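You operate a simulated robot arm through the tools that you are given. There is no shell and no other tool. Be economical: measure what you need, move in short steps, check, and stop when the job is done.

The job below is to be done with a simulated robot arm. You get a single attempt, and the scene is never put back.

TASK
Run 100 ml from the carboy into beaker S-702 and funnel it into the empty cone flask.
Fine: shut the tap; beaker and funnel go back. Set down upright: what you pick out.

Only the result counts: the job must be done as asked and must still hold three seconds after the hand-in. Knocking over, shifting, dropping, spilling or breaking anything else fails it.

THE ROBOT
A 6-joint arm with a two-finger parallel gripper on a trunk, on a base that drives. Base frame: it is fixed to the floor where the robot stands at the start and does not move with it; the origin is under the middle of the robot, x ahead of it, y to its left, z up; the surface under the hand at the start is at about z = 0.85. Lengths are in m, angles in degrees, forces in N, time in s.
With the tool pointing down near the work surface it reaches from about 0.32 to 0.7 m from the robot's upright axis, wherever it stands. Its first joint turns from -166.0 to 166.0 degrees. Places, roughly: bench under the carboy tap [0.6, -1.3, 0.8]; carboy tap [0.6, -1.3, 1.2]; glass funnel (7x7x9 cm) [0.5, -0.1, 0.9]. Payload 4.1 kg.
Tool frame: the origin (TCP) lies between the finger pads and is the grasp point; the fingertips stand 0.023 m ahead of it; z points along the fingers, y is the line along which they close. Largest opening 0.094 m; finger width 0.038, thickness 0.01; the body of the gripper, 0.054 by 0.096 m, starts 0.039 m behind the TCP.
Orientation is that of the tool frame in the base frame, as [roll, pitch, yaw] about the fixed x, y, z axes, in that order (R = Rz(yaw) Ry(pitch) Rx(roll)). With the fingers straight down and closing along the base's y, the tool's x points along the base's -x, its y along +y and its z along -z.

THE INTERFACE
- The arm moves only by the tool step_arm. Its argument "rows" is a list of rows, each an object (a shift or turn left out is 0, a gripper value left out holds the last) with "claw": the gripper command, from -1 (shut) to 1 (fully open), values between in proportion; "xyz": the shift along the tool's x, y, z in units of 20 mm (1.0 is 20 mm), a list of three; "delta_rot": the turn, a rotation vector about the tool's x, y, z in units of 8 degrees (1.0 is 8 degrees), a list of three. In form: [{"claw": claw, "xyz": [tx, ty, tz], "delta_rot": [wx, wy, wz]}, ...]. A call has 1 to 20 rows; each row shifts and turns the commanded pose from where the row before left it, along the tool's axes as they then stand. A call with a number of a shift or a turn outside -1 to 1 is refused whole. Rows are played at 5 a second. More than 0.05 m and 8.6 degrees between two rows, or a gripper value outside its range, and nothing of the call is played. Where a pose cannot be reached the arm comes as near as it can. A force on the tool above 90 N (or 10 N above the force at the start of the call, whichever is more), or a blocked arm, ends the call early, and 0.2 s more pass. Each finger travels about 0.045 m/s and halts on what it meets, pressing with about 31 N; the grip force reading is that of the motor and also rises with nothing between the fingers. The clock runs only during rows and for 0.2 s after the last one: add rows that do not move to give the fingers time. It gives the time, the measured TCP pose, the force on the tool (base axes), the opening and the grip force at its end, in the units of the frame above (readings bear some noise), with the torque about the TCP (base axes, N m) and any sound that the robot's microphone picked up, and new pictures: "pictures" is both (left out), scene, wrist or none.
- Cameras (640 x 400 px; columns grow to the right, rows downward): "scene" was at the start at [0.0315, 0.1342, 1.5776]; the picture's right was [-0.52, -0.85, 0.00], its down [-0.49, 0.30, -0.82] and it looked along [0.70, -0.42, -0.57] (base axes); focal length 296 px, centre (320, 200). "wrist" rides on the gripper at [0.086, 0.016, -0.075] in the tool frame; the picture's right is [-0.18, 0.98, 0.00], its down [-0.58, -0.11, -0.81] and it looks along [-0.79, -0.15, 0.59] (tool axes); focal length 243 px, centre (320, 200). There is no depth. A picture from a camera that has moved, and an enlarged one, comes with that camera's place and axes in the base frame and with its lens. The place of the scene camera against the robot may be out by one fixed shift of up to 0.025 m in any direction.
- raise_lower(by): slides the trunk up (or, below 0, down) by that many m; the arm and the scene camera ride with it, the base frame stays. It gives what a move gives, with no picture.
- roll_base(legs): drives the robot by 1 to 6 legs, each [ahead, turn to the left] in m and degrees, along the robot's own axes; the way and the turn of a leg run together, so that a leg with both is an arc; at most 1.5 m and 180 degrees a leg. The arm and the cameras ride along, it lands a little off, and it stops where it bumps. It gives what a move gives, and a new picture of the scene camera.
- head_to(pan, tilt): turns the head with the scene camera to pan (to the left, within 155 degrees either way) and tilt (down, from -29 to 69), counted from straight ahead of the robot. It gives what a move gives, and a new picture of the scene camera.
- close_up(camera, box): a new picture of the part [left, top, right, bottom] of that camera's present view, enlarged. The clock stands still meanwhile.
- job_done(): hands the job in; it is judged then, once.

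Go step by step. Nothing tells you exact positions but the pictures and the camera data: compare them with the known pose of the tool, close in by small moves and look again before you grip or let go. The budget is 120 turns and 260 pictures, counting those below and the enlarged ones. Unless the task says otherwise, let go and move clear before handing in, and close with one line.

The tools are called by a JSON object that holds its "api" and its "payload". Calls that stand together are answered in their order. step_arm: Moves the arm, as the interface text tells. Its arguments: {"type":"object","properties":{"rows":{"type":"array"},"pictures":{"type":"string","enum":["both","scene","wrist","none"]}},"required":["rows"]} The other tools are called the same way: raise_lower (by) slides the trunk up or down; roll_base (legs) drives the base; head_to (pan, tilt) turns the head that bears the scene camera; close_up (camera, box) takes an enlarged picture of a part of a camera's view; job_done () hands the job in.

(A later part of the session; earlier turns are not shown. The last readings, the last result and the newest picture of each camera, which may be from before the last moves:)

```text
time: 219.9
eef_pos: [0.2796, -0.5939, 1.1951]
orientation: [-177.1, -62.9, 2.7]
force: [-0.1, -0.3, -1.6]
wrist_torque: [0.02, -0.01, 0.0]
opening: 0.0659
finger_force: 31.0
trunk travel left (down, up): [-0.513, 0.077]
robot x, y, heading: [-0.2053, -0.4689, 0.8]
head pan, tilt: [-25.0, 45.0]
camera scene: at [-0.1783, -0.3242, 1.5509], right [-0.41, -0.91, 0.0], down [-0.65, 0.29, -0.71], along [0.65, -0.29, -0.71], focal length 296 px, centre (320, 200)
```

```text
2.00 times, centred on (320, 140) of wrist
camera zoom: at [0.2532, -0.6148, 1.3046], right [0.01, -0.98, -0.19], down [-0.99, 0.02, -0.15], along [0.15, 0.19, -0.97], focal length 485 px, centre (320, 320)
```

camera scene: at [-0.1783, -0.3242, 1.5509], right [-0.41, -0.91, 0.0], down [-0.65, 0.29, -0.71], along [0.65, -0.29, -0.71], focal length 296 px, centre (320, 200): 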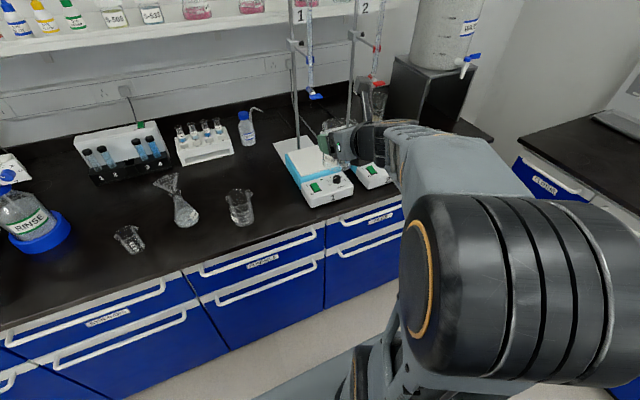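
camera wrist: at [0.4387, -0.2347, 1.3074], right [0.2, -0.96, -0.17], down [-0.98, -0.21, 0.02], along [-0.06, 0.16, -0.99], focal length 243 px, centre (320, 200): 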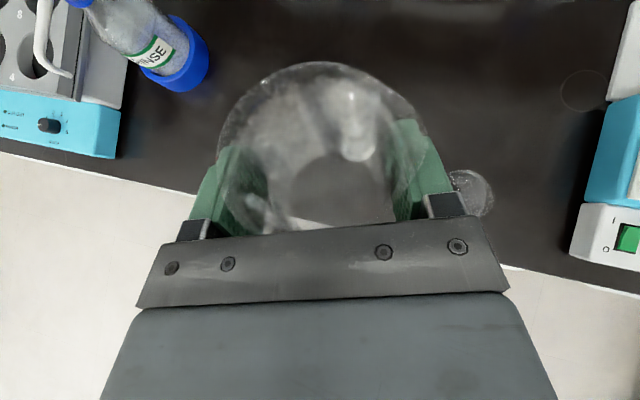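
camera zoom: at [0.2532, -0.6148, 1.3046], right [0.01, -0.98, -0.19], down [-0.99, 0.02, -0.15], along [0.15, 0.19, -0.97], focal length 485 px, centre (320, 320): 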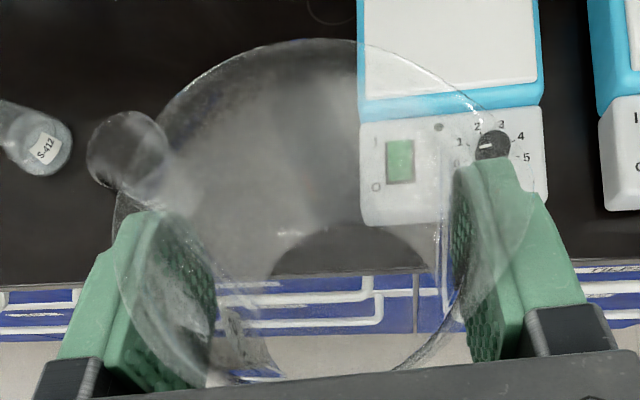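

The beaker is nearly upright. I'll move it above its original spot at about (0.466, -0.490).

{"api": "step_arm", "payload": {"rows": [{"xyz": [0.443, -0.42, 0.87]}, {"xyz": [0.443, -0.42, 0.87]}, {"xyz": [0.443, -0.42, 0.87]}, {"xyz": [0.443, -0.42, 0.87]}, {"xyz": [0.443, -0.42, 0.87]}, {"xyz": [0.443, -0.42, 0.87]}, {"xyz": [0.443, -0.42, 0.87]}, {"xyz": [0.443, -0.42, 0.87]}, {"xyz": [0.443, -0.42, 0.87]}, {"xyz": [0.443, -0.42, 0.87]}, {}], "pictures": "none"}}

{"api": "raise_lower", "payload": {"by": -0.2}}

{"api": "close_up", "payload": {"camera": "scene", "box": [180, 50, 420, 250]}}

{"api": "close_up", "payload": {"camera": "wrist", "box": [0, 0, 640, 400]}}

```text
time: 222.3
eef_pos: [0.4658, -0.4922, 1.1965]
orientation: [-177.0, -62.9, 2.7]
force: [-0.1, -0.5, -1.0]
wrist_torque: [0.0, 0.04, 0.02]
opening: 0.0664
finger_force: 31.5
trunk travel left (down, up): [-0.513, 0.077]
robot x, y, heading: [-0.2103, -0.4683, 1.1]
head pan, tilt: [-25.0, 45.0]
```

```text
time: 224.4
eef_pos: [0.465, -0.4927, 0.9977]
orientation: [-177.0, -62.9, 2.7]
force: [-0.2, -0.1, -0.7]
wrist_torque: [0.01, -0.03, -0.02]
opening: 0.0665
finger_force: 30.9
trunk travel left (down, up): [-0.313, 0.277]
robot x, y, heading: [-0.2044, -0.4656, 0.8]
head pan, tilt: [-25.0, 45.0]
```

```text
2.00 times, centred on (300, 150) of scene
camera zoom: at [-0.1783, -0.3243, 1.3509], right [-0.41, -0.91, 0.0], down [-0.65, 0.29, -0.71], along [0.65, -0.29, -0.71], focal length 593 px, centre (360, 300)
```

zoom: 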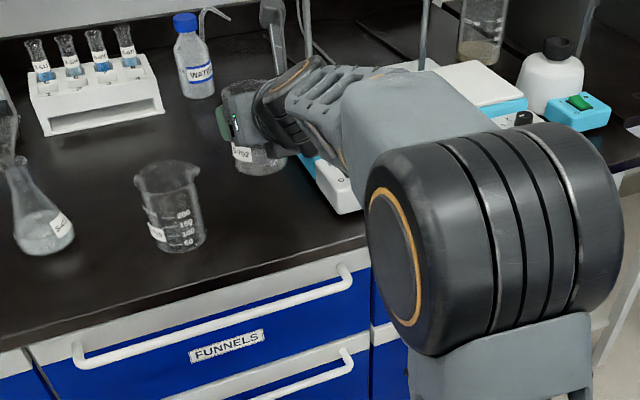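

```text
1.00 times, centred on (320, 200) of wrist (not enlarged: the box is as wide or as high as the picture)
camera zoom: at [0.4402, -0.5135, 1.1072], right [0.01, -0.98, -0.19], down [-0.99, 0.02, -0.15], along [0.15, 0.19, -0.97], focal length 243 px, centre (320, 200)
```

zoom: 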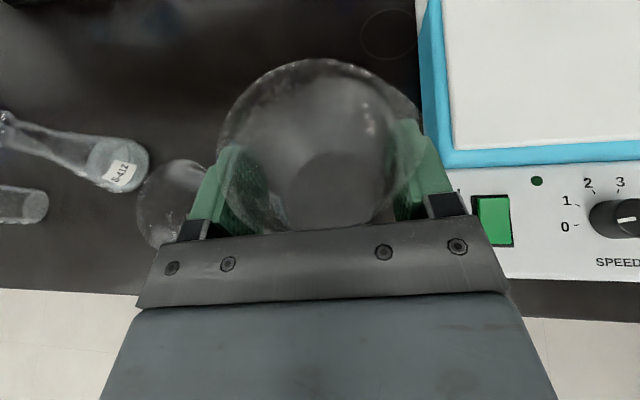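

Positioned over the original spot. I'll lower most of the way with the trunk, then the last bit in small steps watching the force.

{"api": "raise_lower", "payload": {"by": -0.072}}

{"api": "step_arm", "payload": {"rows": [{"xyz": [-0.18, -0.1, 0.09]}, {"xyz": [-0.18, 0, 0.09]}, {}], "pictures": "none"}}

{"api": "close_up", "payload": {"camera": "scene", "box": [220, 50, 380, 170]}}

```text
time: 225.6
eef_pos: [0.466, -0.4927, 0.9239]
orientation: [-177.0, -62.9, 2.7]
force: [0.1, -0.1, -0.8]
wrist_torque: [0.0, 0.0, 0.05]
opening: 0.0663
finger_force: 31.7
trunk travel left (down, up): [-0.241, 0.349]
robot x, y, heading: [-0.2064, -0.4693, 1.2]
head pan, tilt: [-25.0, 45.0]
```

```text
time: 226.3
eef_pos: [0.4654, -0.4901, 0.9195]
orientation: [-177.0, -63.1, 2.6]
force: [2.0, -2.0, 4.4]
wrist_torque: [-0.17, -0.28, -0.01]
opening: 0.0661
finger_force: 30.5
trunk travel left (down, up): [-0.241, 0.349]
robot x, y, heading: [-0.2062, -0.4711, 1.0]
head pan, tilt: [-25.0, 45.0]
```

```text
3.33 times, centred on (300, 110) of scene
camera zoom: at [-0.1786, -0.3243, 1.279], right [-0.41, -0.91, 0.0], down [-0.65, 0.29, -0.71], along [0.65, -0.29, -0.71], focal length 988 px, centre (387, 500)
```

zoom: 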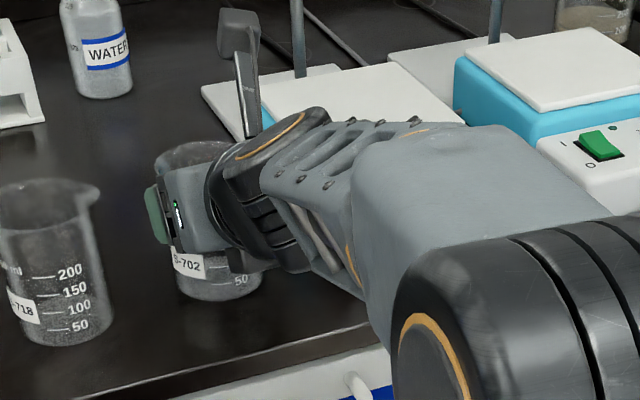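

Contact shows the front-right edge touching first, so the beaker leans slightly that way. I'll lift a little, correct about 4° in both axes, and lower again.

{"api": "step_arm", "payload": {"rows": [{"xyz": [0.27, 0, -0.14]}, {"delta_rot": [0, 0.45, -0.4]}, {"xyz": [-0.18, 0, 0.07]}, {"xyz": [-0.18, 0, 0.07]}, {"xyz": [-0.09, 0, 0.03]}, {}], "pictures": "none"}}

{"api": "close_up", "payload": {"camera": "scene", "box": [240, 70, 320, 140]}}

{"api": "close_up", "payload": {"camera": "wrist", "box": [160, 0, 500, 240]}}

```text
time: 227.8
eef_pos: [0.4644, -0.4898, 0.9176]
orientation: [176.0, -66.9, 10.4]
force: [5.0, 0.4, 25.1]
wrist_torque: [0.38, 0.08, -0.07]
opening: 0.0661
finger_force: 31.7
trunk travel left (down, up): [-0.241, 0.349]
robot x, y, heading: [-0.2032, -0.4648, 1.1]
head pan, tilt: [-25.0, 45.0]
```

```text
5.71 times, centred on (280, 105) of scene
camera zoom: at [-0.1799, -0.3242, 1.2792], right [-0.41, -0.91, 0.0], down [-0.65, 0.29, -0.71], along [0.65, -0.29, -0.71], focal length 1694 px, centre (549, 743)
```

zoom: 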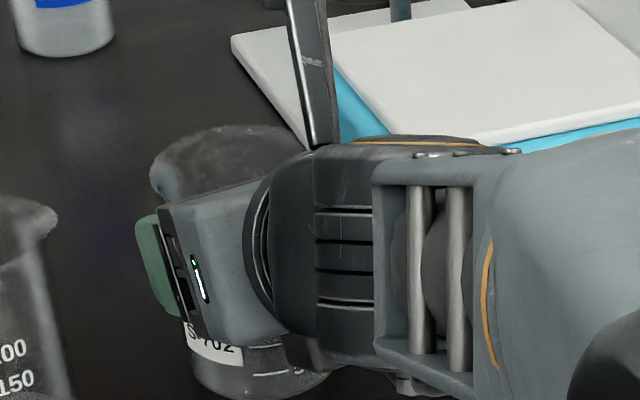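

```text
1.67 times, centred on (330, 120) of wrist
camera zoom: at [0.431, -0.5076, 1.0264], right [0.04, -0.99, -0.14], down [-0.97, -0.01, -0.22], along [0.22, 0.15, -0.96], focal length 404 px, centre (303, 333)
```

zoom: 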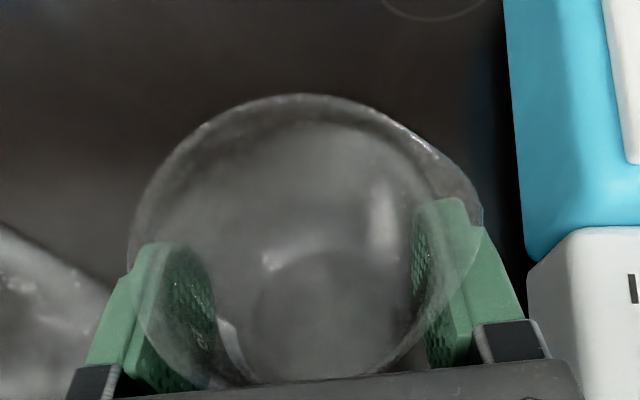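

Now the contact is nearly central, so it sits flat. I'll ease off about 2 mm and release gently.

{"api": "step_arm", "payload": {"rows": [{"xyz": [0.08, 0, -0.04]}, {}, {"claw": 0.45}, {"claw": 0.5}, {"claw": 0.6}, {"claw": 0.8}, {"claw": 1}, {}], "pictures": "wrist"}}

{"api": "close_up", "payload": {"camera": "scene", "box": [240, 70, 320, 140]}}

```text
time: 229.6
eef_pos: [0.4653, -0.4894, 0.9154]
orientation: [176.1, -66.5, 10.2]
force: [0.7, -0.3, 0.2]
wrist_torque: [0.02, 0.0, 0.0]
opening: 0.0941
finger_force: 0.2
trunk travel left (down, up): [-0.241, 0.349]
robot x, y, heading: [-0.207, -0.4709, 1.1]
head pan, tilt: [-25.0, 45.0]
camera wrist: at [0.4324, -0.5078, 1.0245], right [0.04, -0.99, -0.14], down [-0.98, -0.01, -0.22], along [0.21, 0.15, -0.97], focal length 243 px, centre (320, 200)
```

wrist: 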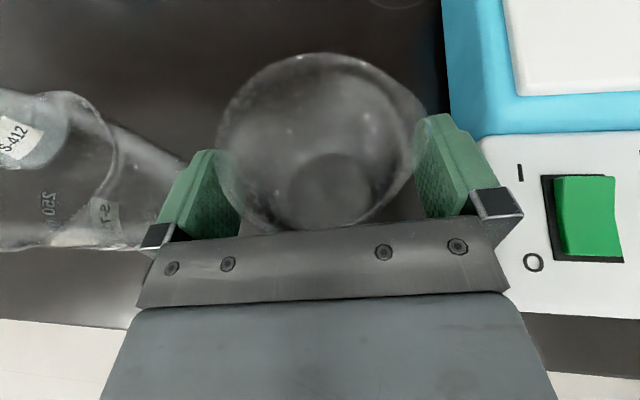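

```text
5.71 times, centred on (280, 105) of scene
camera zoom: at [-0.1783, -0.3243, 1.2789], right [-0.41, -0.91, 0.0], down [-0.65, 0.29, -0.71], along [0.65, -0.29, -0.71], focal length 1694 px, centre (549, 743)
```

zoom: 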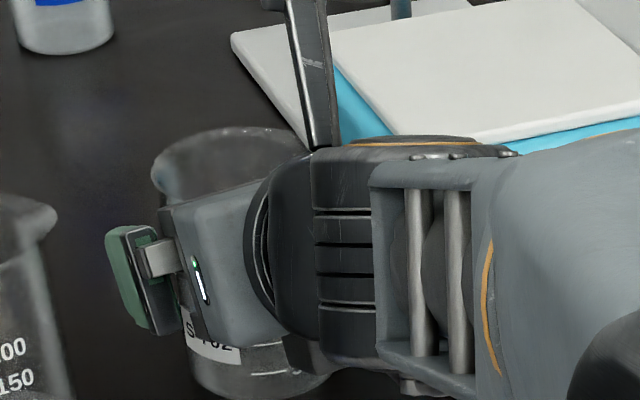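

Released and upright. I'll retreat straight back along the tool axis and look.

{"api": "step_arm", "payload": {"rows": [{"xyz": [0, 0, -0.5]}, {"xyz": [0, 0, -0.8]}, {"xyz": [0, 0, -0.9]}, {"xyz": [0, 0, -0.95]}, {"xyz": [0, 0, -0.95]}, {"xyz": [0, 0, -0.95]}, {"xyz": [0, 0, -0.95]}, {"xyz": [0, 0, -0.95]}, {}], "pictures": "none"}}

{"api": "raise_lower", "payload": {"by": 0.25}}

{"api": "close_up", "payload": {"camera": "wrist", "box": [0, 0, 640, 400]}}

{"api": "close_up", "payload": {"camera": "scene", "box": [80, 100, 400, 280]}}

```text
time: 231.6
eef_pos: [0.3376, -0.5038, 0.9704]
orientation: [176.2, -66.4, 10.2]
force: [-0.4, -0.2, -0.6]
wrist_torque: [-0.01, 0.02, -0.03]
opening: 0.0941
finger_force: 0.0
trunk travel left (down, up): [-0.241, 0.349]
robot x, y, heading: [-0.2056, -0.4662, 1.0]
head pan, tilt: [-25.0, 45.0]
```

```text
time: 234.1
eef_pos: [0.3387, -0.5046, 1.2208]
orientation: [176.1, -66.5, 10.2]
force: [-0.2, 0.0, -0.2]
wrist_torque: [-0.01, 0.03, 0.04]
opening: 0.094
finger_force: 0.0
trunk travel left (down, up): [-0.491, 0.099]
robot x, y, heading: [-0.2058, -0.4653, 1.2]
head pan, tilt: [-25.0, 45.0]
```

```text
1.00 times, centred on (320, 200) of wrist (not enlarged: the box is as wide or as high as the picture)
camera zoom: at [0.3052, -0.5212, 1.3296], right [0.04, -0.99, -0.14], down [-0.98, -0.01, -0.22], along [0.21, 0.15, -0.97], focal length 243 px, centre (320, 200)
```

zoom: 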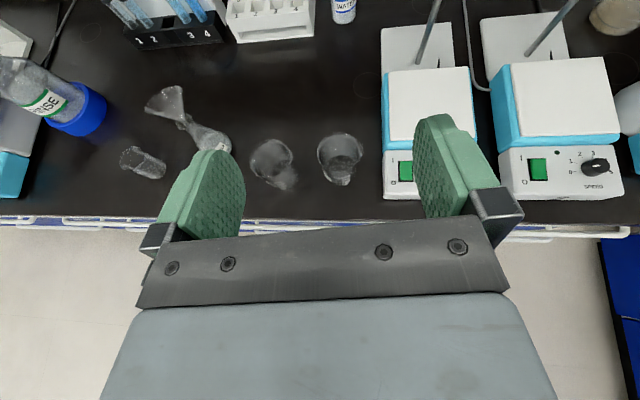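

```text
2.00 times, centred on (240, 190) of scene
camera zoom: at [-0.1783, -0.3242, 1.5288], right [-0.41, -0.91, 0.0], down [-0.65, 0.29, -0.71], along [0.65, -0.29, -0.71], focal length 593 px, centre (480, 220)
```

zoom: 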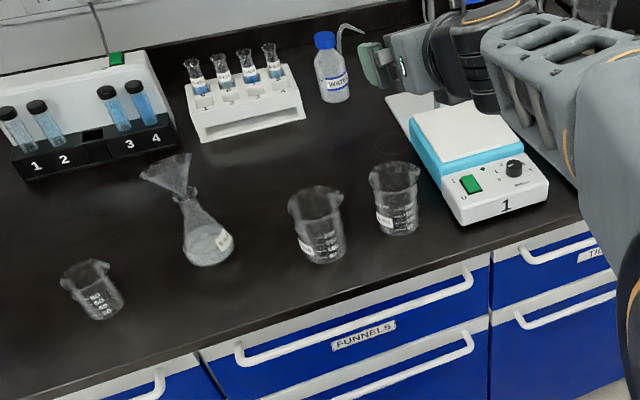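

All glassware is standing and S-702 is back in place. Next, I'll restore the gripper to its original attitude for fetching the funnel.

{"api": "step_arm", "payload": {"rows": [{"delta_rot": [0, 0, -1]}, {"delta_rot": [0, 0, -1]}, {"delta_rot": [0, 0, -1]}, {"delta_rot": [0, 0, -1]}, {"delta_rot": [0, 0, -1]}, {"delta_rot": [0, 0, -1]}, {"delta_rot": [0, 0, -1]}, {"delta_rot": [0, 0, -1]}, {"delta_rot": [0, 0, -1]}, {"delta_rot": [0, 0, -1]}, {"delta_rot": [0, 0, -1]}, {"delta_rot": [0, 0, -1]}, {"delta_rot": [0, 0, -1]}, {"delta_rot": [0, 0, -1]}, {"delta_rot": [0, 0, -1]}, {"delta_rot": [0, 0, -1]}, {"delta_rot": [0, 0, -1]}, {"delta_rot": [0, 0, -1]}, {"delta_rot": [0, 0, -1]}, {"delta_rot": [0, 0, -1]}], "pictures": "none"}}

{"api": "step_arm", "payload": {"rows": [{"delta_rot": [0, 0, -1]}, {"delta_rot": [0, 0, -1]}, {"delta_rot": [0, 0, -0.5]}, {"delta_rot": [0, 1, 0]}, {"delta_rot": [0, 1, 0]}, {"delta_rot": [0, 1, 0]}, {"delta_rot": [0, 1, 0]}, {"delta_rot": [0, 1, 0]}, {"delta_rot": [0, 1, 0]}, {"delta_rot": [0, 1, 0]}, {"delta_rot": [0, 1, 0]}, {"delta_rot": [0, 0.3, 0]}, {}], "pictures": "none"}}

{"api": "roll_base", "payload": {"legs": [[0, 89], [0.46, 0], [0, -90], [0.2, 0]]}}

```text
time: 238.3
eef_pos: [0.3375, -0.5048, 1.2196]
orientation: [144.3, 60.7, 146.5]
force: [-0.5, -0.4, -0.6]
wrist_torque: [-0.01, 0.02, 0.02]
opening: 0.094
finger_force: 0.0
trunk travel left (down, up): [-0.491, 0.099]
robot x, y, heading: [-0.206, -0.4692, 1.1]
head pan, tilt: [-25.0, 45.0]
```

```text
time: 241.1
eef_pos: [0.3382, -0.504, 1.2209]
orientation: [-178.4, 0.1, -173.3]
force: [0.1, -1.0, -0.6]
wrist_torque: [-0.03, 0.01, 0.03]
opening: 0.0941
finger_force: 0.0
trunk travel left (down, up): [-0.491, 0.099]
robot x, y, heading: [-0.2048, -0.4696, 1.2]
head pan, tilt: [-25.0, 45.0]
```

```text
time: 252.7
eef_pos: [0.5398, -0.0556, 1.2202]
orientation: [-178.5, 0.2, -174.6]
force: [0.0, -0.2, -0.6]
wrist_torque: [-0.01, 0.05, 0.02]
opening: 0.0939
finger_force: 0.0
trunk travel left (down, up): [-0.491, 0.099]
robot x, y, heading: [-0.0028, -0.0041, -0.1]
head pan, tilt: [-25.0, 45.0]
camera scene: at [0.027, 0.1355, 1.5289], right [-0.43, -0.9, 0.0], down [-0.64, 0.3, -0.71], along [0.64, -0.3, -0.71], focal length 296 px, centre (320, 200)
```

scene: 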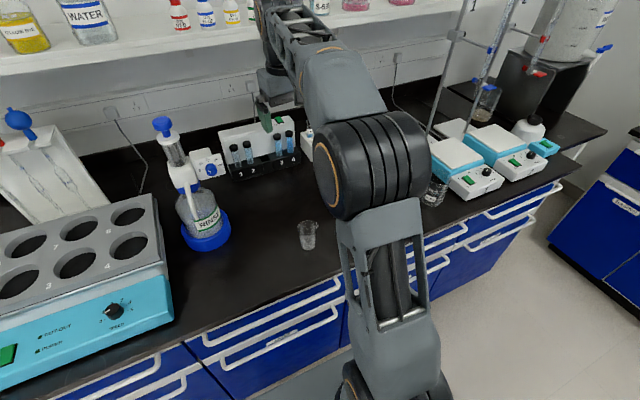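

Back at the start position. I'll straighten the tool and move to view the funnel from just behind and above.

{"api": "step_arm", "payload": {"rows": [{"delta_rot": [-0.19, 0, 0.675]}, {"xyz": [0.4, -0.83, 0.3]}, {"xyz": [0.4, -0.83, 0.3]}, {"xyz": [0.4, -0.83, 0.3]}, {"xyz": [0.4, -0.83, 0.3]}, {"xyz": [0.4, -0.83, 0.3]}, {"xyz": [0.4, -0.83, 0.3]}, {"xyz": [0.4, -0.83, 0.3]}, {"xyz": [0.4, -0.83, 0.3]}, {"xyz": [0.4, -0.83, 0.3]}, {}], "pictures": "none"}}

{"api": "close_up", "payload": {"camera": "wrist", "box": [200, 0, 440, 180]}}

{"api": "close_up", "payload": {"camera": "scene", "box": [260, 100, 420, 260]}}

```text
time: 255.1
eef_pos: [0.4663, -0.2056, 1.1665]
orientation: [-180.0, 0.2, -179.9]
force: [0.0, -0.3, 0.4]
wrist_torque: [0.04, -0.01, 0.0]
opening: 0.094
finger_force: 0.1
trunk travel left (down, up): [-0.491, 0.099]
robot x, y, heading: [-0.0022, -0.0053, -0.3]
head pan, tilt: [-25.0, 45.0]
```

```text
2.22 times, centred on (320, 90) of wrist
camera zoom: at [0.3794, -0.1893, 1.2405], right [0.18, 0.98, 0.0], down [0.58, -0.11, 0.81], along [0.8, -0.15, -0.59], focal length 539 px, centre (320, 444)
```

zoom: 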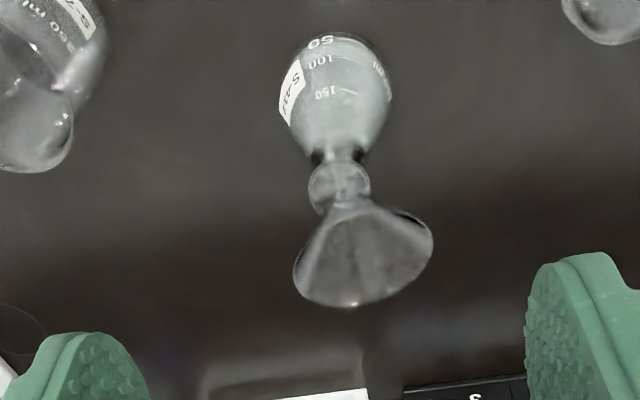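

```text
2.50 times, centred on (340, 180) of scene
camera zoom: at [0.0264, 0.1354, 1.5289], right [-0.43, -0.9, 0.0], down [-0.64, 0.3, -0.71], along [0.64, -0.3, -0.71], focal length 741 px, centre (270, 250)
```

zoom: 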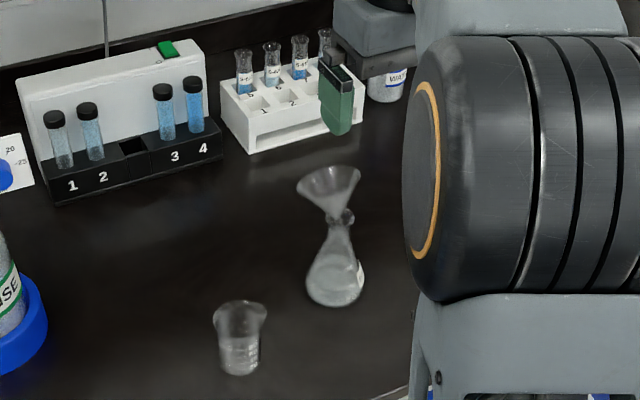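

The flask hasn't moved, but the funnel is leaning forward in its mouth from the camera bump. I'll get a second, closer view to measure its tilt before gripping.

{"api": "step_arm", "payload": {"rows": [{"xyz": [-0.2, 0, 0.9]}, {"xyz": [-0.2, 0, 0.9]}, {"xyz": [-0.2, 0, 0.9]}, {}], "pictures": "none"}}

{"api": "close_up", "payload": {"camera": "wrist", "box": [230, 20, 410, 170]}}

{"api": "close_up", "payload": {"camera": "scene", "box": [310, 150, 370, 230]}}

```text
time: 256.1
eef_pos: [0.4798, -0.2057, 1.1124]
orientation: [179.9, 0.1, -180.0]
force: [0.0, 0.1, 0.0]
wrist_torque: [0.0, 0.02, 0.03]
opening: 0.0938
finger_force: 0.1
trunk travel left (down, up): [-0.491, 0.099]
robot x, y, heading: [-0.0, -0.0048, -0.2]
head pan, tilt: [-25.0, 45.0]
```

```text
2.67 times, centred on (320, 95) of wrist
camera zoom: at [0.3924, -0.1897, 1.1858], right [0.18, 0.98, 0.0], down [0.58, -0.11, 0.81], along [0.79, -0.15, -0.59], focal length 647 px, centre (320, 480)
```

zoom: 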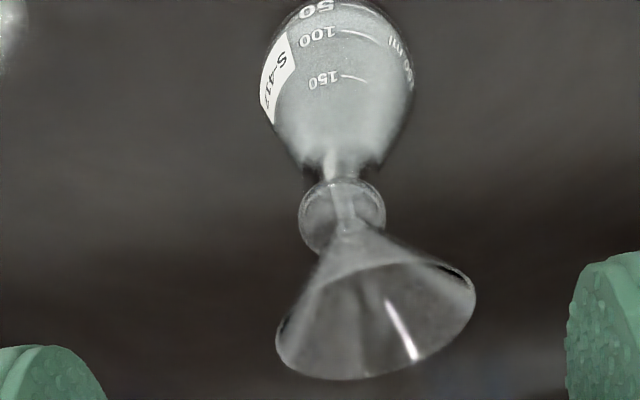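

```text
5.00 times, centred on (340, 190) of scene
camera zoom: at [0.0265, 0.1354, 1.5289], right [-0.43, -0.9, 0.0], down [-0.64, 0.3, -0.71], along [0.64, -0.3, -0.71], focal length 1482 px, centre (220, 250)
```

zoom: 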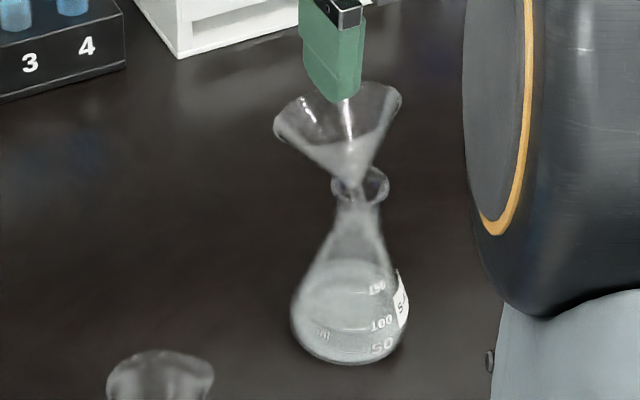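

I estimate the funnel axis leans about 20° toward +x and about 5° toward +y, with the rim centre at about (0.538, -0.199, 1.011). I'll tilt the gripper to match and approach along the funnel's axis.

{"api": "step_arm", "payload": {"rows": [{"delta_rot": [0, 0.85, 0]}, {"delta_rot": [0, 0.85, 0]}, {"delta_rot": [0, 0.8, 0]}, {"delta_rot": [0.7, 0, 0]}, {"xyz": [-0.89, 0.145, 0.186]}, {"xyz": [-0.89, 0.145, 0.186]}, {"xyz": [-0.89, 0.145, 0.186]}, {"xyz": [-0.89, 0.145, 0.186]}, {"xyz": [-0.89, 0.145, 0.186]}, {}], "pictures": "none"}}

{"api": "close_up", "payload": {"camera": "wrist", "box": [160, 20, 480, 240]}}

{"api": "close_up", "payload": {"camera": "scene", "box": [280, 130, 380, 240]}}

```text
time: 258.3
eef_pos: [0.5568, -0.1924, 1.0642]
orientation: [-174.4, -19.8, 180.0]
force: [1.5, -0.1, -0.1]
wrist_torque: [0.01, -0.01, 0.01]
opening: 0.0937
finger_force: 0.1
trunk travel left (down, up): [-0.491, 0.099]
robot x, y, heading: [-0.004, -0.0069, -0.1]
head pan, tilt: [-25.0, 45.0]
```

```text
1.82 times, centred on (320, 130) of wrist
camera zoom: at [0.4995, -0.1695, 1.1611], right [0.14, 0.98, -0.15], down [0.82, -0.03, 0.57], along [0.55, -0.21, -0.81], focal length 441 px, centre (320, 327)
```

zoom: 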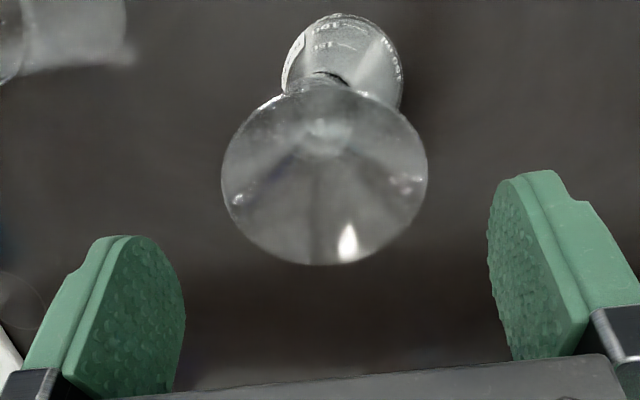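

```text
3.64 times, centred on (330, 185) of scene
camera zoom: at [0.0266, 0.1354, 1.5289], right [-0.43, -0.9, 0.0], down [-0.64, 0.3, -0.71], along [0.64, -0.3, -0.71], focal length 1078 px, centre (284, 254)
```

zoom: 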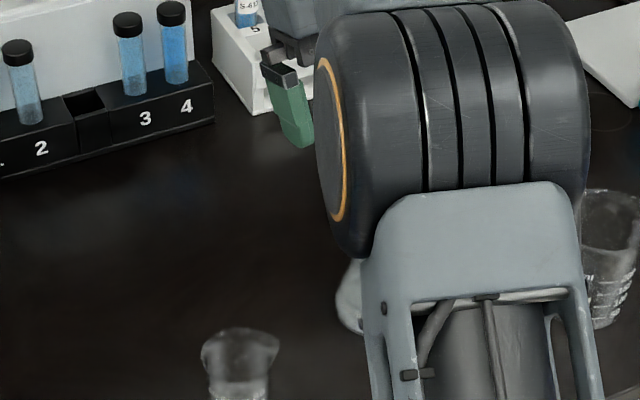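

Aligned well, with the rim centred 51 mm ahead along the tool axis. I'll advance and close gently.

{"api": "step_arm", "payload": {"rows": [{"xyz": [0, 0, 0.7]}, {"xyz": [0, 0, 0.7]}, {"xyz": [0, 0, 0.7]}, {"xyz": [0, 0, 0.6]}, {"claw": 0.6}, {"claw": 0.5}, {"claw": 0.4}, {"claw": -1}, {}, {}], "pictures": "none"}}

{"api": "close_up", "payload": {"camera": "wrist", "box": [160, 20, 480, 240]}}

```text
time: 260.5
eef_pos: [0.5391, -0.1988, 1.0128]
orientation: [-174.4, -19.9, -180.0]
force: [-0.1, -0.6, 0.0]
wrist_torque: [0.02, -0.01, 0.0]
opening: 0.0696
finger_force: 30.8
trunk travel left (down, up): [-0.491, 0.099]
robot x, y, heading: [-0.0001, -0.0069, -0.2]
head pan, tilt: [-25.0, 45.0]
```

```text
1.82 times, centred on (320, 130) of wrist
camera zoom: at [0.4811, -0.1746, 1.1101], right [0.14, 0.98, -0.15], down [0.82, -0.03, 0.57], along [0.55, -0.2, -0.81], focal length 441 px, centre (320, 327)
```

zoom: 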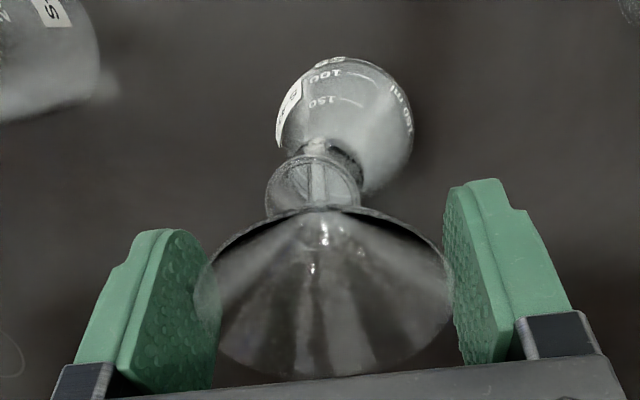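

Gripped at 69.6 mm. I'll pull the funnel out along its own axis so the stem slides cleanly from the neck.

{"api": "step_arm", "payload": {"rows": [{"xyz": [0, 0, -0.3]}, {"xyz": [0, 0, -0.5]}, {"xyz": [0, 0, -0.6]}, {"xyz": [0, 0, -0.6]}, {"xyz": [0, 0, -0.7]}, {"xyz": [0, 0, -0.8]}, {"xyz": [0, 0, -0.8]}, {}], "pictures": "none"}}

{"api": "close_up", "payload": {"camera": "wrist", "box": [160, 20, 480, 240]}}

```text
time: 262.3
eef_pos: [0.5664, -0.1895, 1.0936]
orientation: [-174.4, -19.8, -179.9]
force: [0.3, -0.6, -0.7]
wrist_torque: [0.01, 0.01, 0.03]
opening: 0.0693
finger_force: 31.1
trunk travel left (down, up): [-0.491, 0.099]
robot x, y, heading: [-0.0046, -0.0081, -0.1]
head pan, tilt: [-25.0, 45.0]
```

```text
1.82 times, centred on (320, 130) of wrist
camera zoom: at [0.5105, -0.1664, 1.1912], right [0.14, 0.98, -0.15], down [0.82, -0.03, 0.57], along [0.55, -0.2, -0.81], focal length 441 px, centre (320, 327)
```

zoom: 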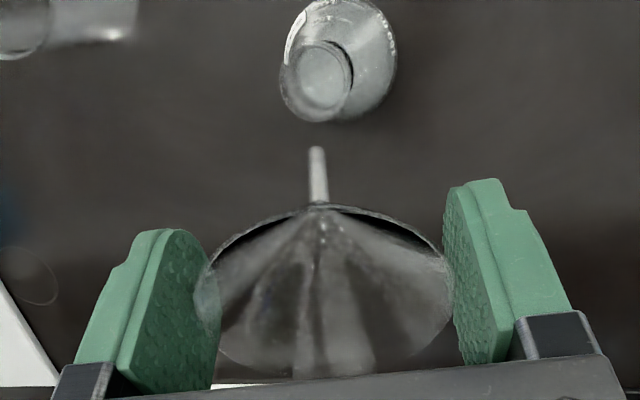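

The funnel is out cleanly. I'll raise, straighten it, and carry it above its small beaker.

{"api": "raise_lower", "payload": {"by": 0.06}}

{"api": "step_arm", "payload": {"rows": [{"delta_rot": [-0.7, 0, 0]}, {"delta_rot": [0, -0.85, 0]}, {"delta_rot": [0, -0.85, 0]}, {"delta_rot": [0, -0.8, 0]}, {"xyz": [0.53, 0.73, 0]}, {"xyz": [0.53, 0.73, 0]}, {"xyz": [0.53, 0.73, 0]}, {"xyz": [0.53, 0.73, 0]}, {"xyz": [0.53, 0.73, 0]}, {"xyz": [0.53, 0.73, 0]}, {"xyz": [0.53, 0.73, 0]}, {"xyz": [0.53, 0.73, 0]}, {"xyz": [0.53, 0.73, 0]}, {}], "pictures": "none"}}

{"api": "close_up", "payload": {"camera": "wrist", "box": [160, 0, 480, 220]}}

{"api": "close_up", "payload": {"camera": "scene", "box": [260, 120, 380, 260]}}

```text
time: 263.3
eef_pos: [0.5674, -0.1911, 1.1537]
orientation: [-174.5, -19.9, -179.9]
force: [0.4, 0.1, -0.1]
wrist_torque: [-0.01, 0.01, 0.03]
opening: 0.0693
finger_force: 30.4
trunk travel left (down, up): [-0.551, 0.039]
robot x, y, heading: [-0.0038, -0.0107, -0.2]
head pan, tilt: [-25.0, 45.0]
```

```text
time: 266.3
eef_pos: [0.4718, -0.058, 1.1545]
orientation: [-180.0, 0.3, -179.9]
force: [1.0, -0.5, -0.5]
wrist_torque: [-0.01, -0.03, -0.01]
opening: 0.0692
finger_force: 30.6
trunk travel left (down, up): [-0.551, 0.039]
robot x, y, heading: [-0.0004, -0.012, -0.2]
head pan, tilt: [-25.0, 45.0]
```

```text
1.82 times, centred on (320, 110) of wrist
camera zoom: at [0.3847, -0.0422, 1.227], right [0.18, 0.98, 0.0], down [0.58, -0.11, 0.81], along [0.8, -0.15, -0.59], focal length 441 px, centre (320, 364)
```

zoom: 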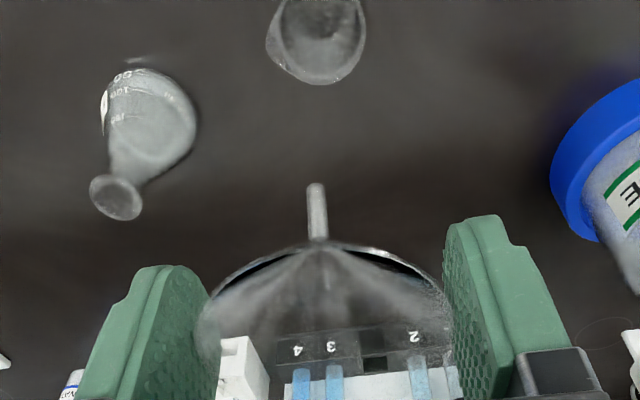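

```text
2.86 times, centred on (320, 190) of scene
camera zoom: at [0.0264, 0.1355, 1.5889], right [-0.43, -0.9, 0.0], down [-0.64, 0.3, -0.71], along [0.64, -0.3, -0.71], focal length 847 px, centre (320, 229)
```

zoom: 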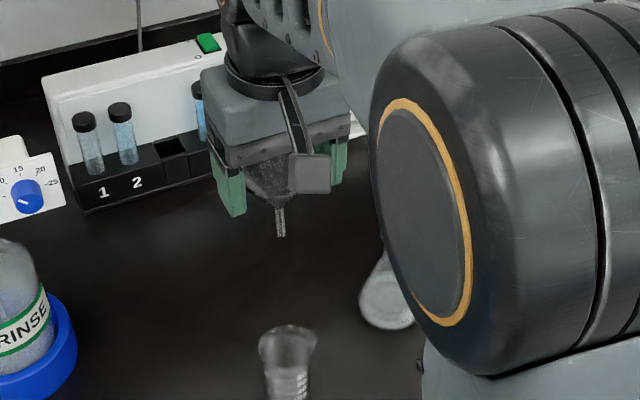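

The funnel is upright, and I'm above the small beaker. I'll descend partway and check alignment.

{"api": "step_arm", "payload": {"rows": [{"xyz": [0, 0, 0.9]}, {"xyz": [0, 0, 0.9]}, {"xyz": [0, 0, 0.9]}, {"xyz": [0, 0, 0.9]}, {"xyz": [0, 0, 0.9]}, {"xyz": [0, 0, 0.9]}, {}], "pictures": "none"}}

{"api": "close_up", "payload": {"camera": "wrist", "box": [220, 20, 420, 170]}}

{"api": "close_up", "payload": {"camera": "scene", "box": [270, 150, 370, 270]}}

```text
time: 267.9
eef_pos: [0.473, -0.0586, 1.0449]
orientation: [-180.0, 0.2, 180.0]
force: [-0.1, -0.5, -1.2]
wrist_torque: [-0.01, 0.04, 0.01]
opening: 0.0692
finger_force: 31.3
trunk travel left (down, up): [-0.551, 0.039]
robot x, y, heading: [-0.0026, -0.0054, -0.1]
head pan, tilt: [-25.0, 45.0]
```

```text
2.67 times, centred on (320, 95) of wrist
camera zoom: at [0.3852, -0.0425, 1.1192], right [0.18, 0.98, 0.0], down [0.58, -0.11, 0.81], along [0.79, -0.15, -0.59], focal length 647 px, centre (320, 480)
```

zoom: 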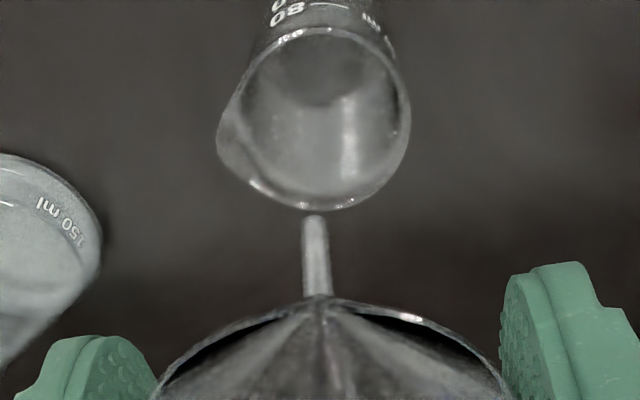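

```text
3.33 times, centred on (320, 210) of scene
camera zoom: at [0.0265, 0.1355, 1.5889], right [-0.43, -0.9, 0.0], down [-0.64, 0.3, -0.71], along [0.64, -0.3, -0.71], focal length 988 px, centre (320, 167)
```

zoom: 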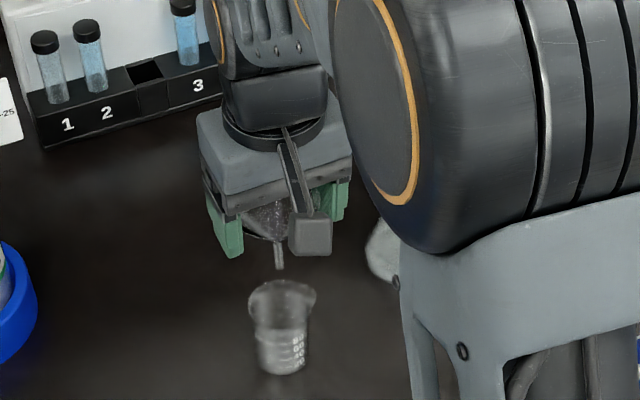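

Alignment is good, with the mouth centre at about (0.475, -0.058). I'll lower most of the way, then the last bit watching the force.

{"api": "step_arm", "payload": {"rows": [{"xyz": [-0.1, 0.05, 0.8]}, {"xyz": [0, 0, 0.8]}, {"xyz": [0, 0, 0.8]}, {"xyz": [0, 0, 0.8]}, {"xyz": [0, 0, 0.8]}, {"xyz": [0, 0, 0.6]}, {"xyz": [0, 0, 0.3]}, {}], "pictures": "none"}}

{"api": "close_up", "payload": {"camera": "wrist", "box": [220, 20, 420, 170]}}

{"api": "close_up", "payload": {"camera": "scene", "box": [270, 170, 350, 270]}}

```text
time: 269.7
eef_pos: [0.4744, -0.0572, 0.9485]
orientation: [179.9, 0.2, 180.0]
force: [-1.1, 0.5, -0.5]
wrist_torque: [0.0, 0.01, 0.01]
opening: 0.0692
finger_force: 31.1
trunk travel left (down, up): [-0.551, 0.039]
robot x, y, heading: [-0.0009, -0.007, -0.4]
head pan, tilt: [-25.0, 45.0]
```

```text
2.67 times, centred on (320, 95) of wrist
camera zoom: at [0.3874, -0.0414, 1.0209], right [0.18, 0.98, 0.0], down [0.58, -0.11, 0.81], along [0.79, -0.15, -0.59], focal length 647 px, centre (320, 480)
```

zoom: 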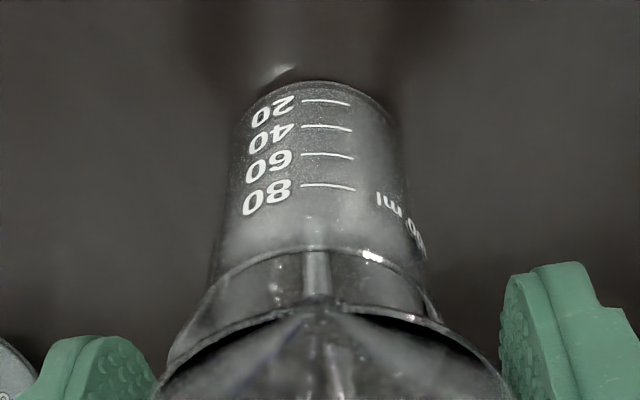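

```text
4.00 times, centred on (310, 220) of scene
camera zoom: at [0.0264, 0.1355, 1.5889], right [-0.43, -0.9, 0.0], down [-0.64, 0.3, -0.71], along [0.64, -0.3, -0.71], focal length 1186 px, centre (360, 120)
```

zoom: 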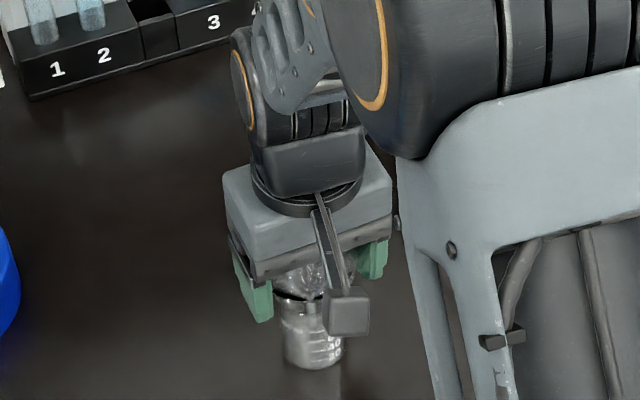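

The stem is inside. I'll lower the last centimetre gently.

{"api": "step_arm", "payload": {"rows": [{"xyz": [0, 0, 0.2]}, {"xyz": [0, 0, 0.15]}, {"xyz": [0, 0, 0.15]}, {}], "pictures": "none"}}

{"api": "close_up", "payload": {"camera": "wrist", "box": [220, 20, 420, 170]}}

```text
time: 270.7
eef_pos: [0.4742, -0.0575, 0.9381]
orientation: [-180.0, 0.2, -179.9]
force: [-0.4, 0.0, 1.5]
wrist_torque: [0.03, 0.02, 0.04]
opening: 0.0677
finger_force: 30.8
trunk travel left (down, up): [-0.551, 0.039]
robot x, y, heading: [-0.0019, -0.0071, -0.3]
head pan, tilt: [-25.0, 45.0]
```

```text
2.67 times, centred on (320, 95) of wrist
camera zoom: at [0.387, -0.0411, 1.0111], right [0.18, 0.98, 0.0], down [0.58, -0.11, 0.81], along [0.79, -0.15, -0.59], focal length 647 px, centre (320, 480)
```

zoom: 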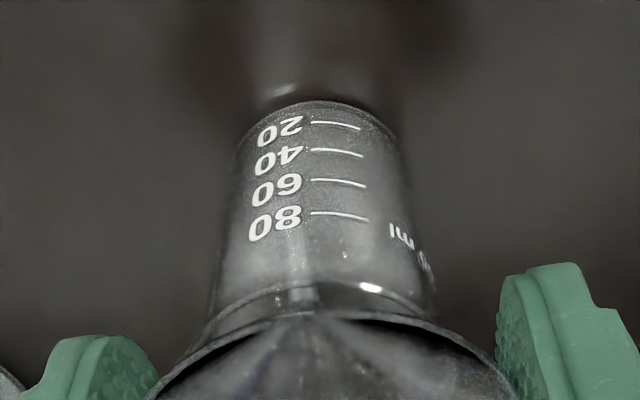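

A light contact shows. I'll lower 3 mm more and then release slowly.

{"api": "step_arm", "payload": {"rows": [{"xyz": [0, 0, 0.1]}, {"xyz": [0, 0, 0.08]}, {}, {"claw": 0.48}, {"claw": 0.55}, {"claw": 0.7}, {"claw": 1}, {}], "pictures": "none"}}

{"api": "close_up", "payload": {"camera": "wrist", "box": [180, 20, 460, 230]}}

```text
time: 272.5
eef_pos: [0.4757, -0.0577, 0.9342]
orientation: [-179.9, 0.2, 179.9]
force: [0.1, 0.0, 0.0]
wrist_torque: [-0.05, -0.01, -0.01]
opening: 0.0941
finger_force: 0.0
trunk travel left (down, up): [-0.551, 0.039]
robot x, y, heading: [-0.0045, -0.0046, -0.4]
head pan, tilt: [-25.0, 45.0]
```

```text
1.90 times, centred on (320, 125) of wrist
camera zoom: at [0.3881, -0.0414, 1.008], right [0.18, 0.98, 0.0], down [0.58, -0.11, 0.81], along [0.79, -0.15, -0.59], focal length 462 px, centre (320, 343)
```

zoom: 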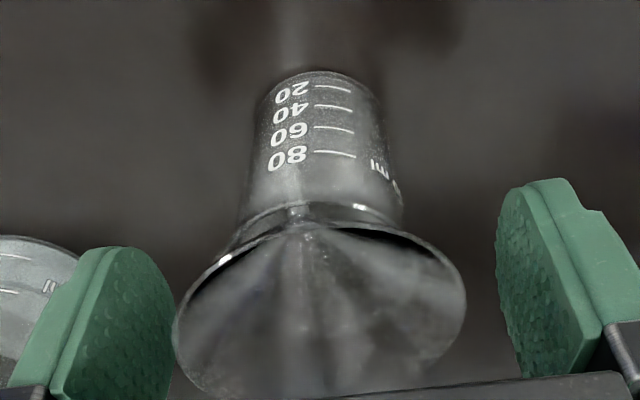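

Released. I'll shift a few millimetres to clear both fingers, rise straight up, and check how it sits.

{"api": "step_arm", "payload": {"rows": [{"xyz": [0, -0.2, 0]}, {"xyz": [0, 0, -0.5]}, {"xyz": [0, 0, -0.8]}, {"xyz": [0, 0, -1]}, {"xyz": [0, 0, -1]}, {"xyz": [0, 0, -1]}, {"xyz": [0, 0, -1]}, {"xyz": [0.3, 0, -1]}, {"xyz": [0.6, 0, -1]}, {"xyz": [0.6, 0, -1]}, {"xyz": [0.6, 0, -1]}, {"xyz": [0.6, 0, -1]}, {}], "pictures": "none"}}

{"api": "close_up", "payload": {"camera": "wrist", "box": [160, 0, 420, 180]}}

{"api": "close_up", "payload": {"camera": "scene", "box": [230, 150, 430, 290]}}

```text
time: 275.3
eef_pos: [0.4196, -0.0622, 1.1392]
orientation: [-180.0, 0.2, 180.0]
force: [-0.8, -1.0, -0.6]
wrist_torque: [-0.03, 0.02, 0.03]
opening: 0.0941
finger_force: 0.1
trunk travel left (down, up): [-0.551, 0.039]
robot x, y, heading: [-0.0038, -0.0066, -0.6]
head pan, tilt: [-25.0, 45.0]
```

```text
2.22 times, centred on (290, 90) of wrist
camera zoom: at [0.3319, -0.0457, 1.2133], right [0.18, 0.98, 0.0], down [0.58, -0.11, 0.81], along [0.79, -0.15, -0.59], focal length 539 px, centre (387, 444)
```

zoom: 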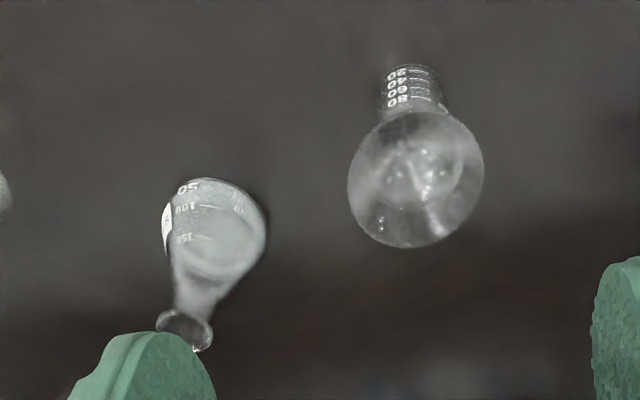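

```text
2.86 times, centred on (330, 220) of scene
camera zoom: at [0.0263, 0.1355, 1.5889], right [-0.43, -0.9, 0.0], down [-0.64, 0.3, -0.71], along [0.64, -0.3, -0.71], focal length 847 px, centre (291, 143)
```

zoom: 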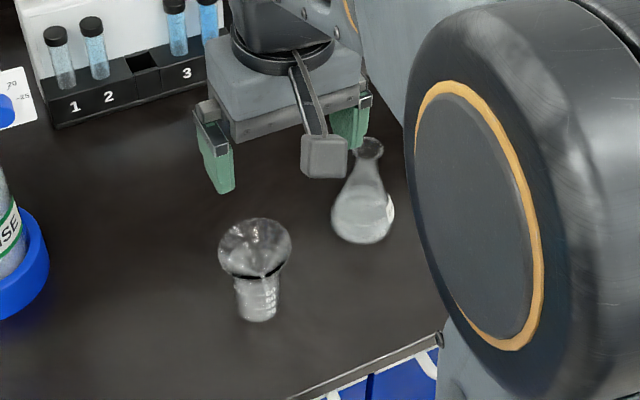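

The flask looks good. The funnel is in its beaker but may lean slightly, so I'll zoom in.

{"api": "close_up", "payload": {"camera": "wrist", "box": [285, 15, 375, 115]}}

{"api": "close_up", "payload": {"camera": "scene", "box": [295, 215, 345, 270]}}

{"api": "close_up", "payload": {"camera": "wrist", "box": [215, 65, 275, 145]}}

```text
4.00 times, centred on (330, 65) of wrist
camera zoom: at [0.3319, -0.0457, 1.2133], right [0.18, 0.98, 0.0], down [0.58, -0.11, 0.81], along [0.79, -0.15, -0.59], focal length 970 px, centre (280, 740)
```

zoom: 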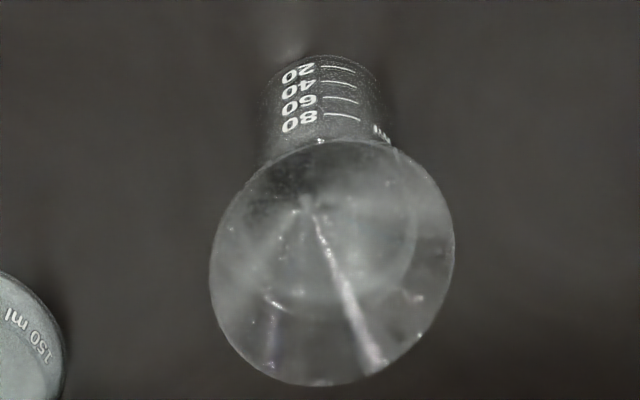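

```text
7.27 times, centred on (320, 242) of scene
camera zoom: at [0.0263, 0.1355, 1.5889], right [-0.43, -0.9, 0.0], down [-0.64, 0.3, -0.71], along [0.64, -0.3, -0.71], focal length 2156 px, centre (320, -109)
```

zoom: 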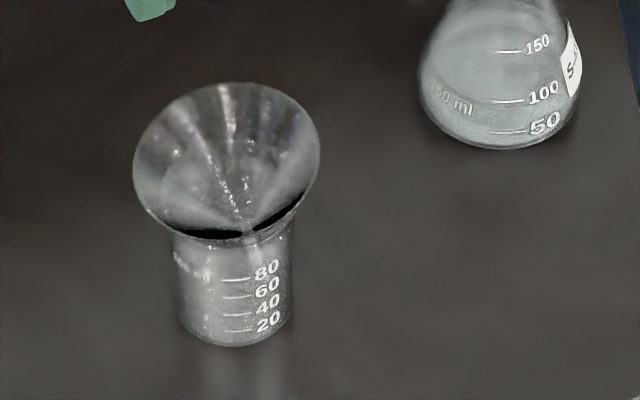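

```text
5.00 times, centred on (245, 105) of wrist
camera zoom: at [0.3319, -0.0457, 1.2133], right [0.18, 0.98, 0.0], down [0.58, -0.11, 0.81], along [0.79, -0.15, -0.59], focal length 1213 px, centre (695, 675)
```

zoom: 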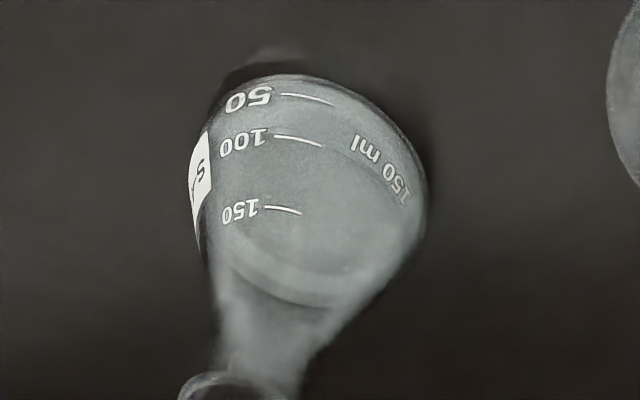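

The flask holds about 100 ml, but the funnel leans about 11° toward +y. I'll regrip it along its lean, lift it slightly, straighten it, and set it down level.

{"api": "step_arm", "payload": {"rows": [{"delta_rot": [0.7, 0, 0]}, {"delta_rot": [0.7, 0, 0]}, {"xyz": [-0.355, 0.263, 0.871]}, {"xyz": [-0.355, 0.263, 0.871]}, {"xyz": [-0.355, 0.263, 0.871]}, {"xyz": [-0.355, 0.263, 0.871]}, {"xyz": [-0.355, 0.263, 0.871]}, {"xyz": [-0.355, 0.263, 0.871]}, {"xyz": [-0.355, 0.263, 0.871]}, {"xyz": [-0.355, 0.263, 0.871]}, {}], "pictures": "none"}}

{"api": "close_up", "payload": {"camera": "wrist", "box": [160, 20, 480, 240]}}

```text
time: 277.7
eef_pos: [0.4771, -0.0475, 0.996]
orientation: [-168.7, 0.2, 180.0]
force: [0.7, -0.5, -0.2]
wrist_torque: [-0.01, 0.02, -0.02]
opening: 0.0938
finger_force: 0.0
trunk travel left (down, up): [-0.551, 0.039]
robot x, y, heading: [-0.0029, -0.0077, -0.3]
head pan, tilt: [-25.0, 45.0]
```

```text
1.82 times, centred on (320, 130) of wrist
camera zoom: at [0.3906, -0.0162, 1.0644], right [0.18, 0.96, -0.19], down [0.58, 0.05, 0.81], along [0.79, -0.26, -0.55], focal length 441 px, centre (320, 327)
```

zoom: 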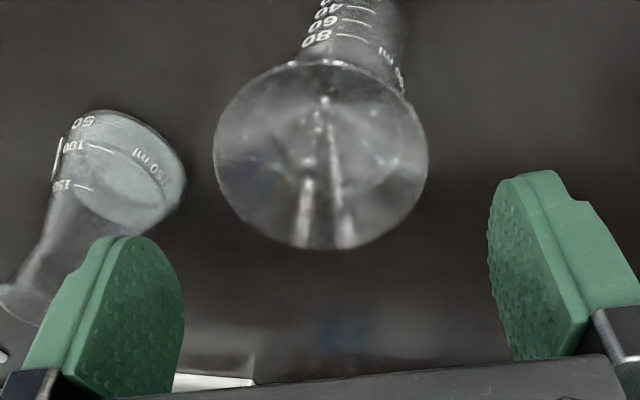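

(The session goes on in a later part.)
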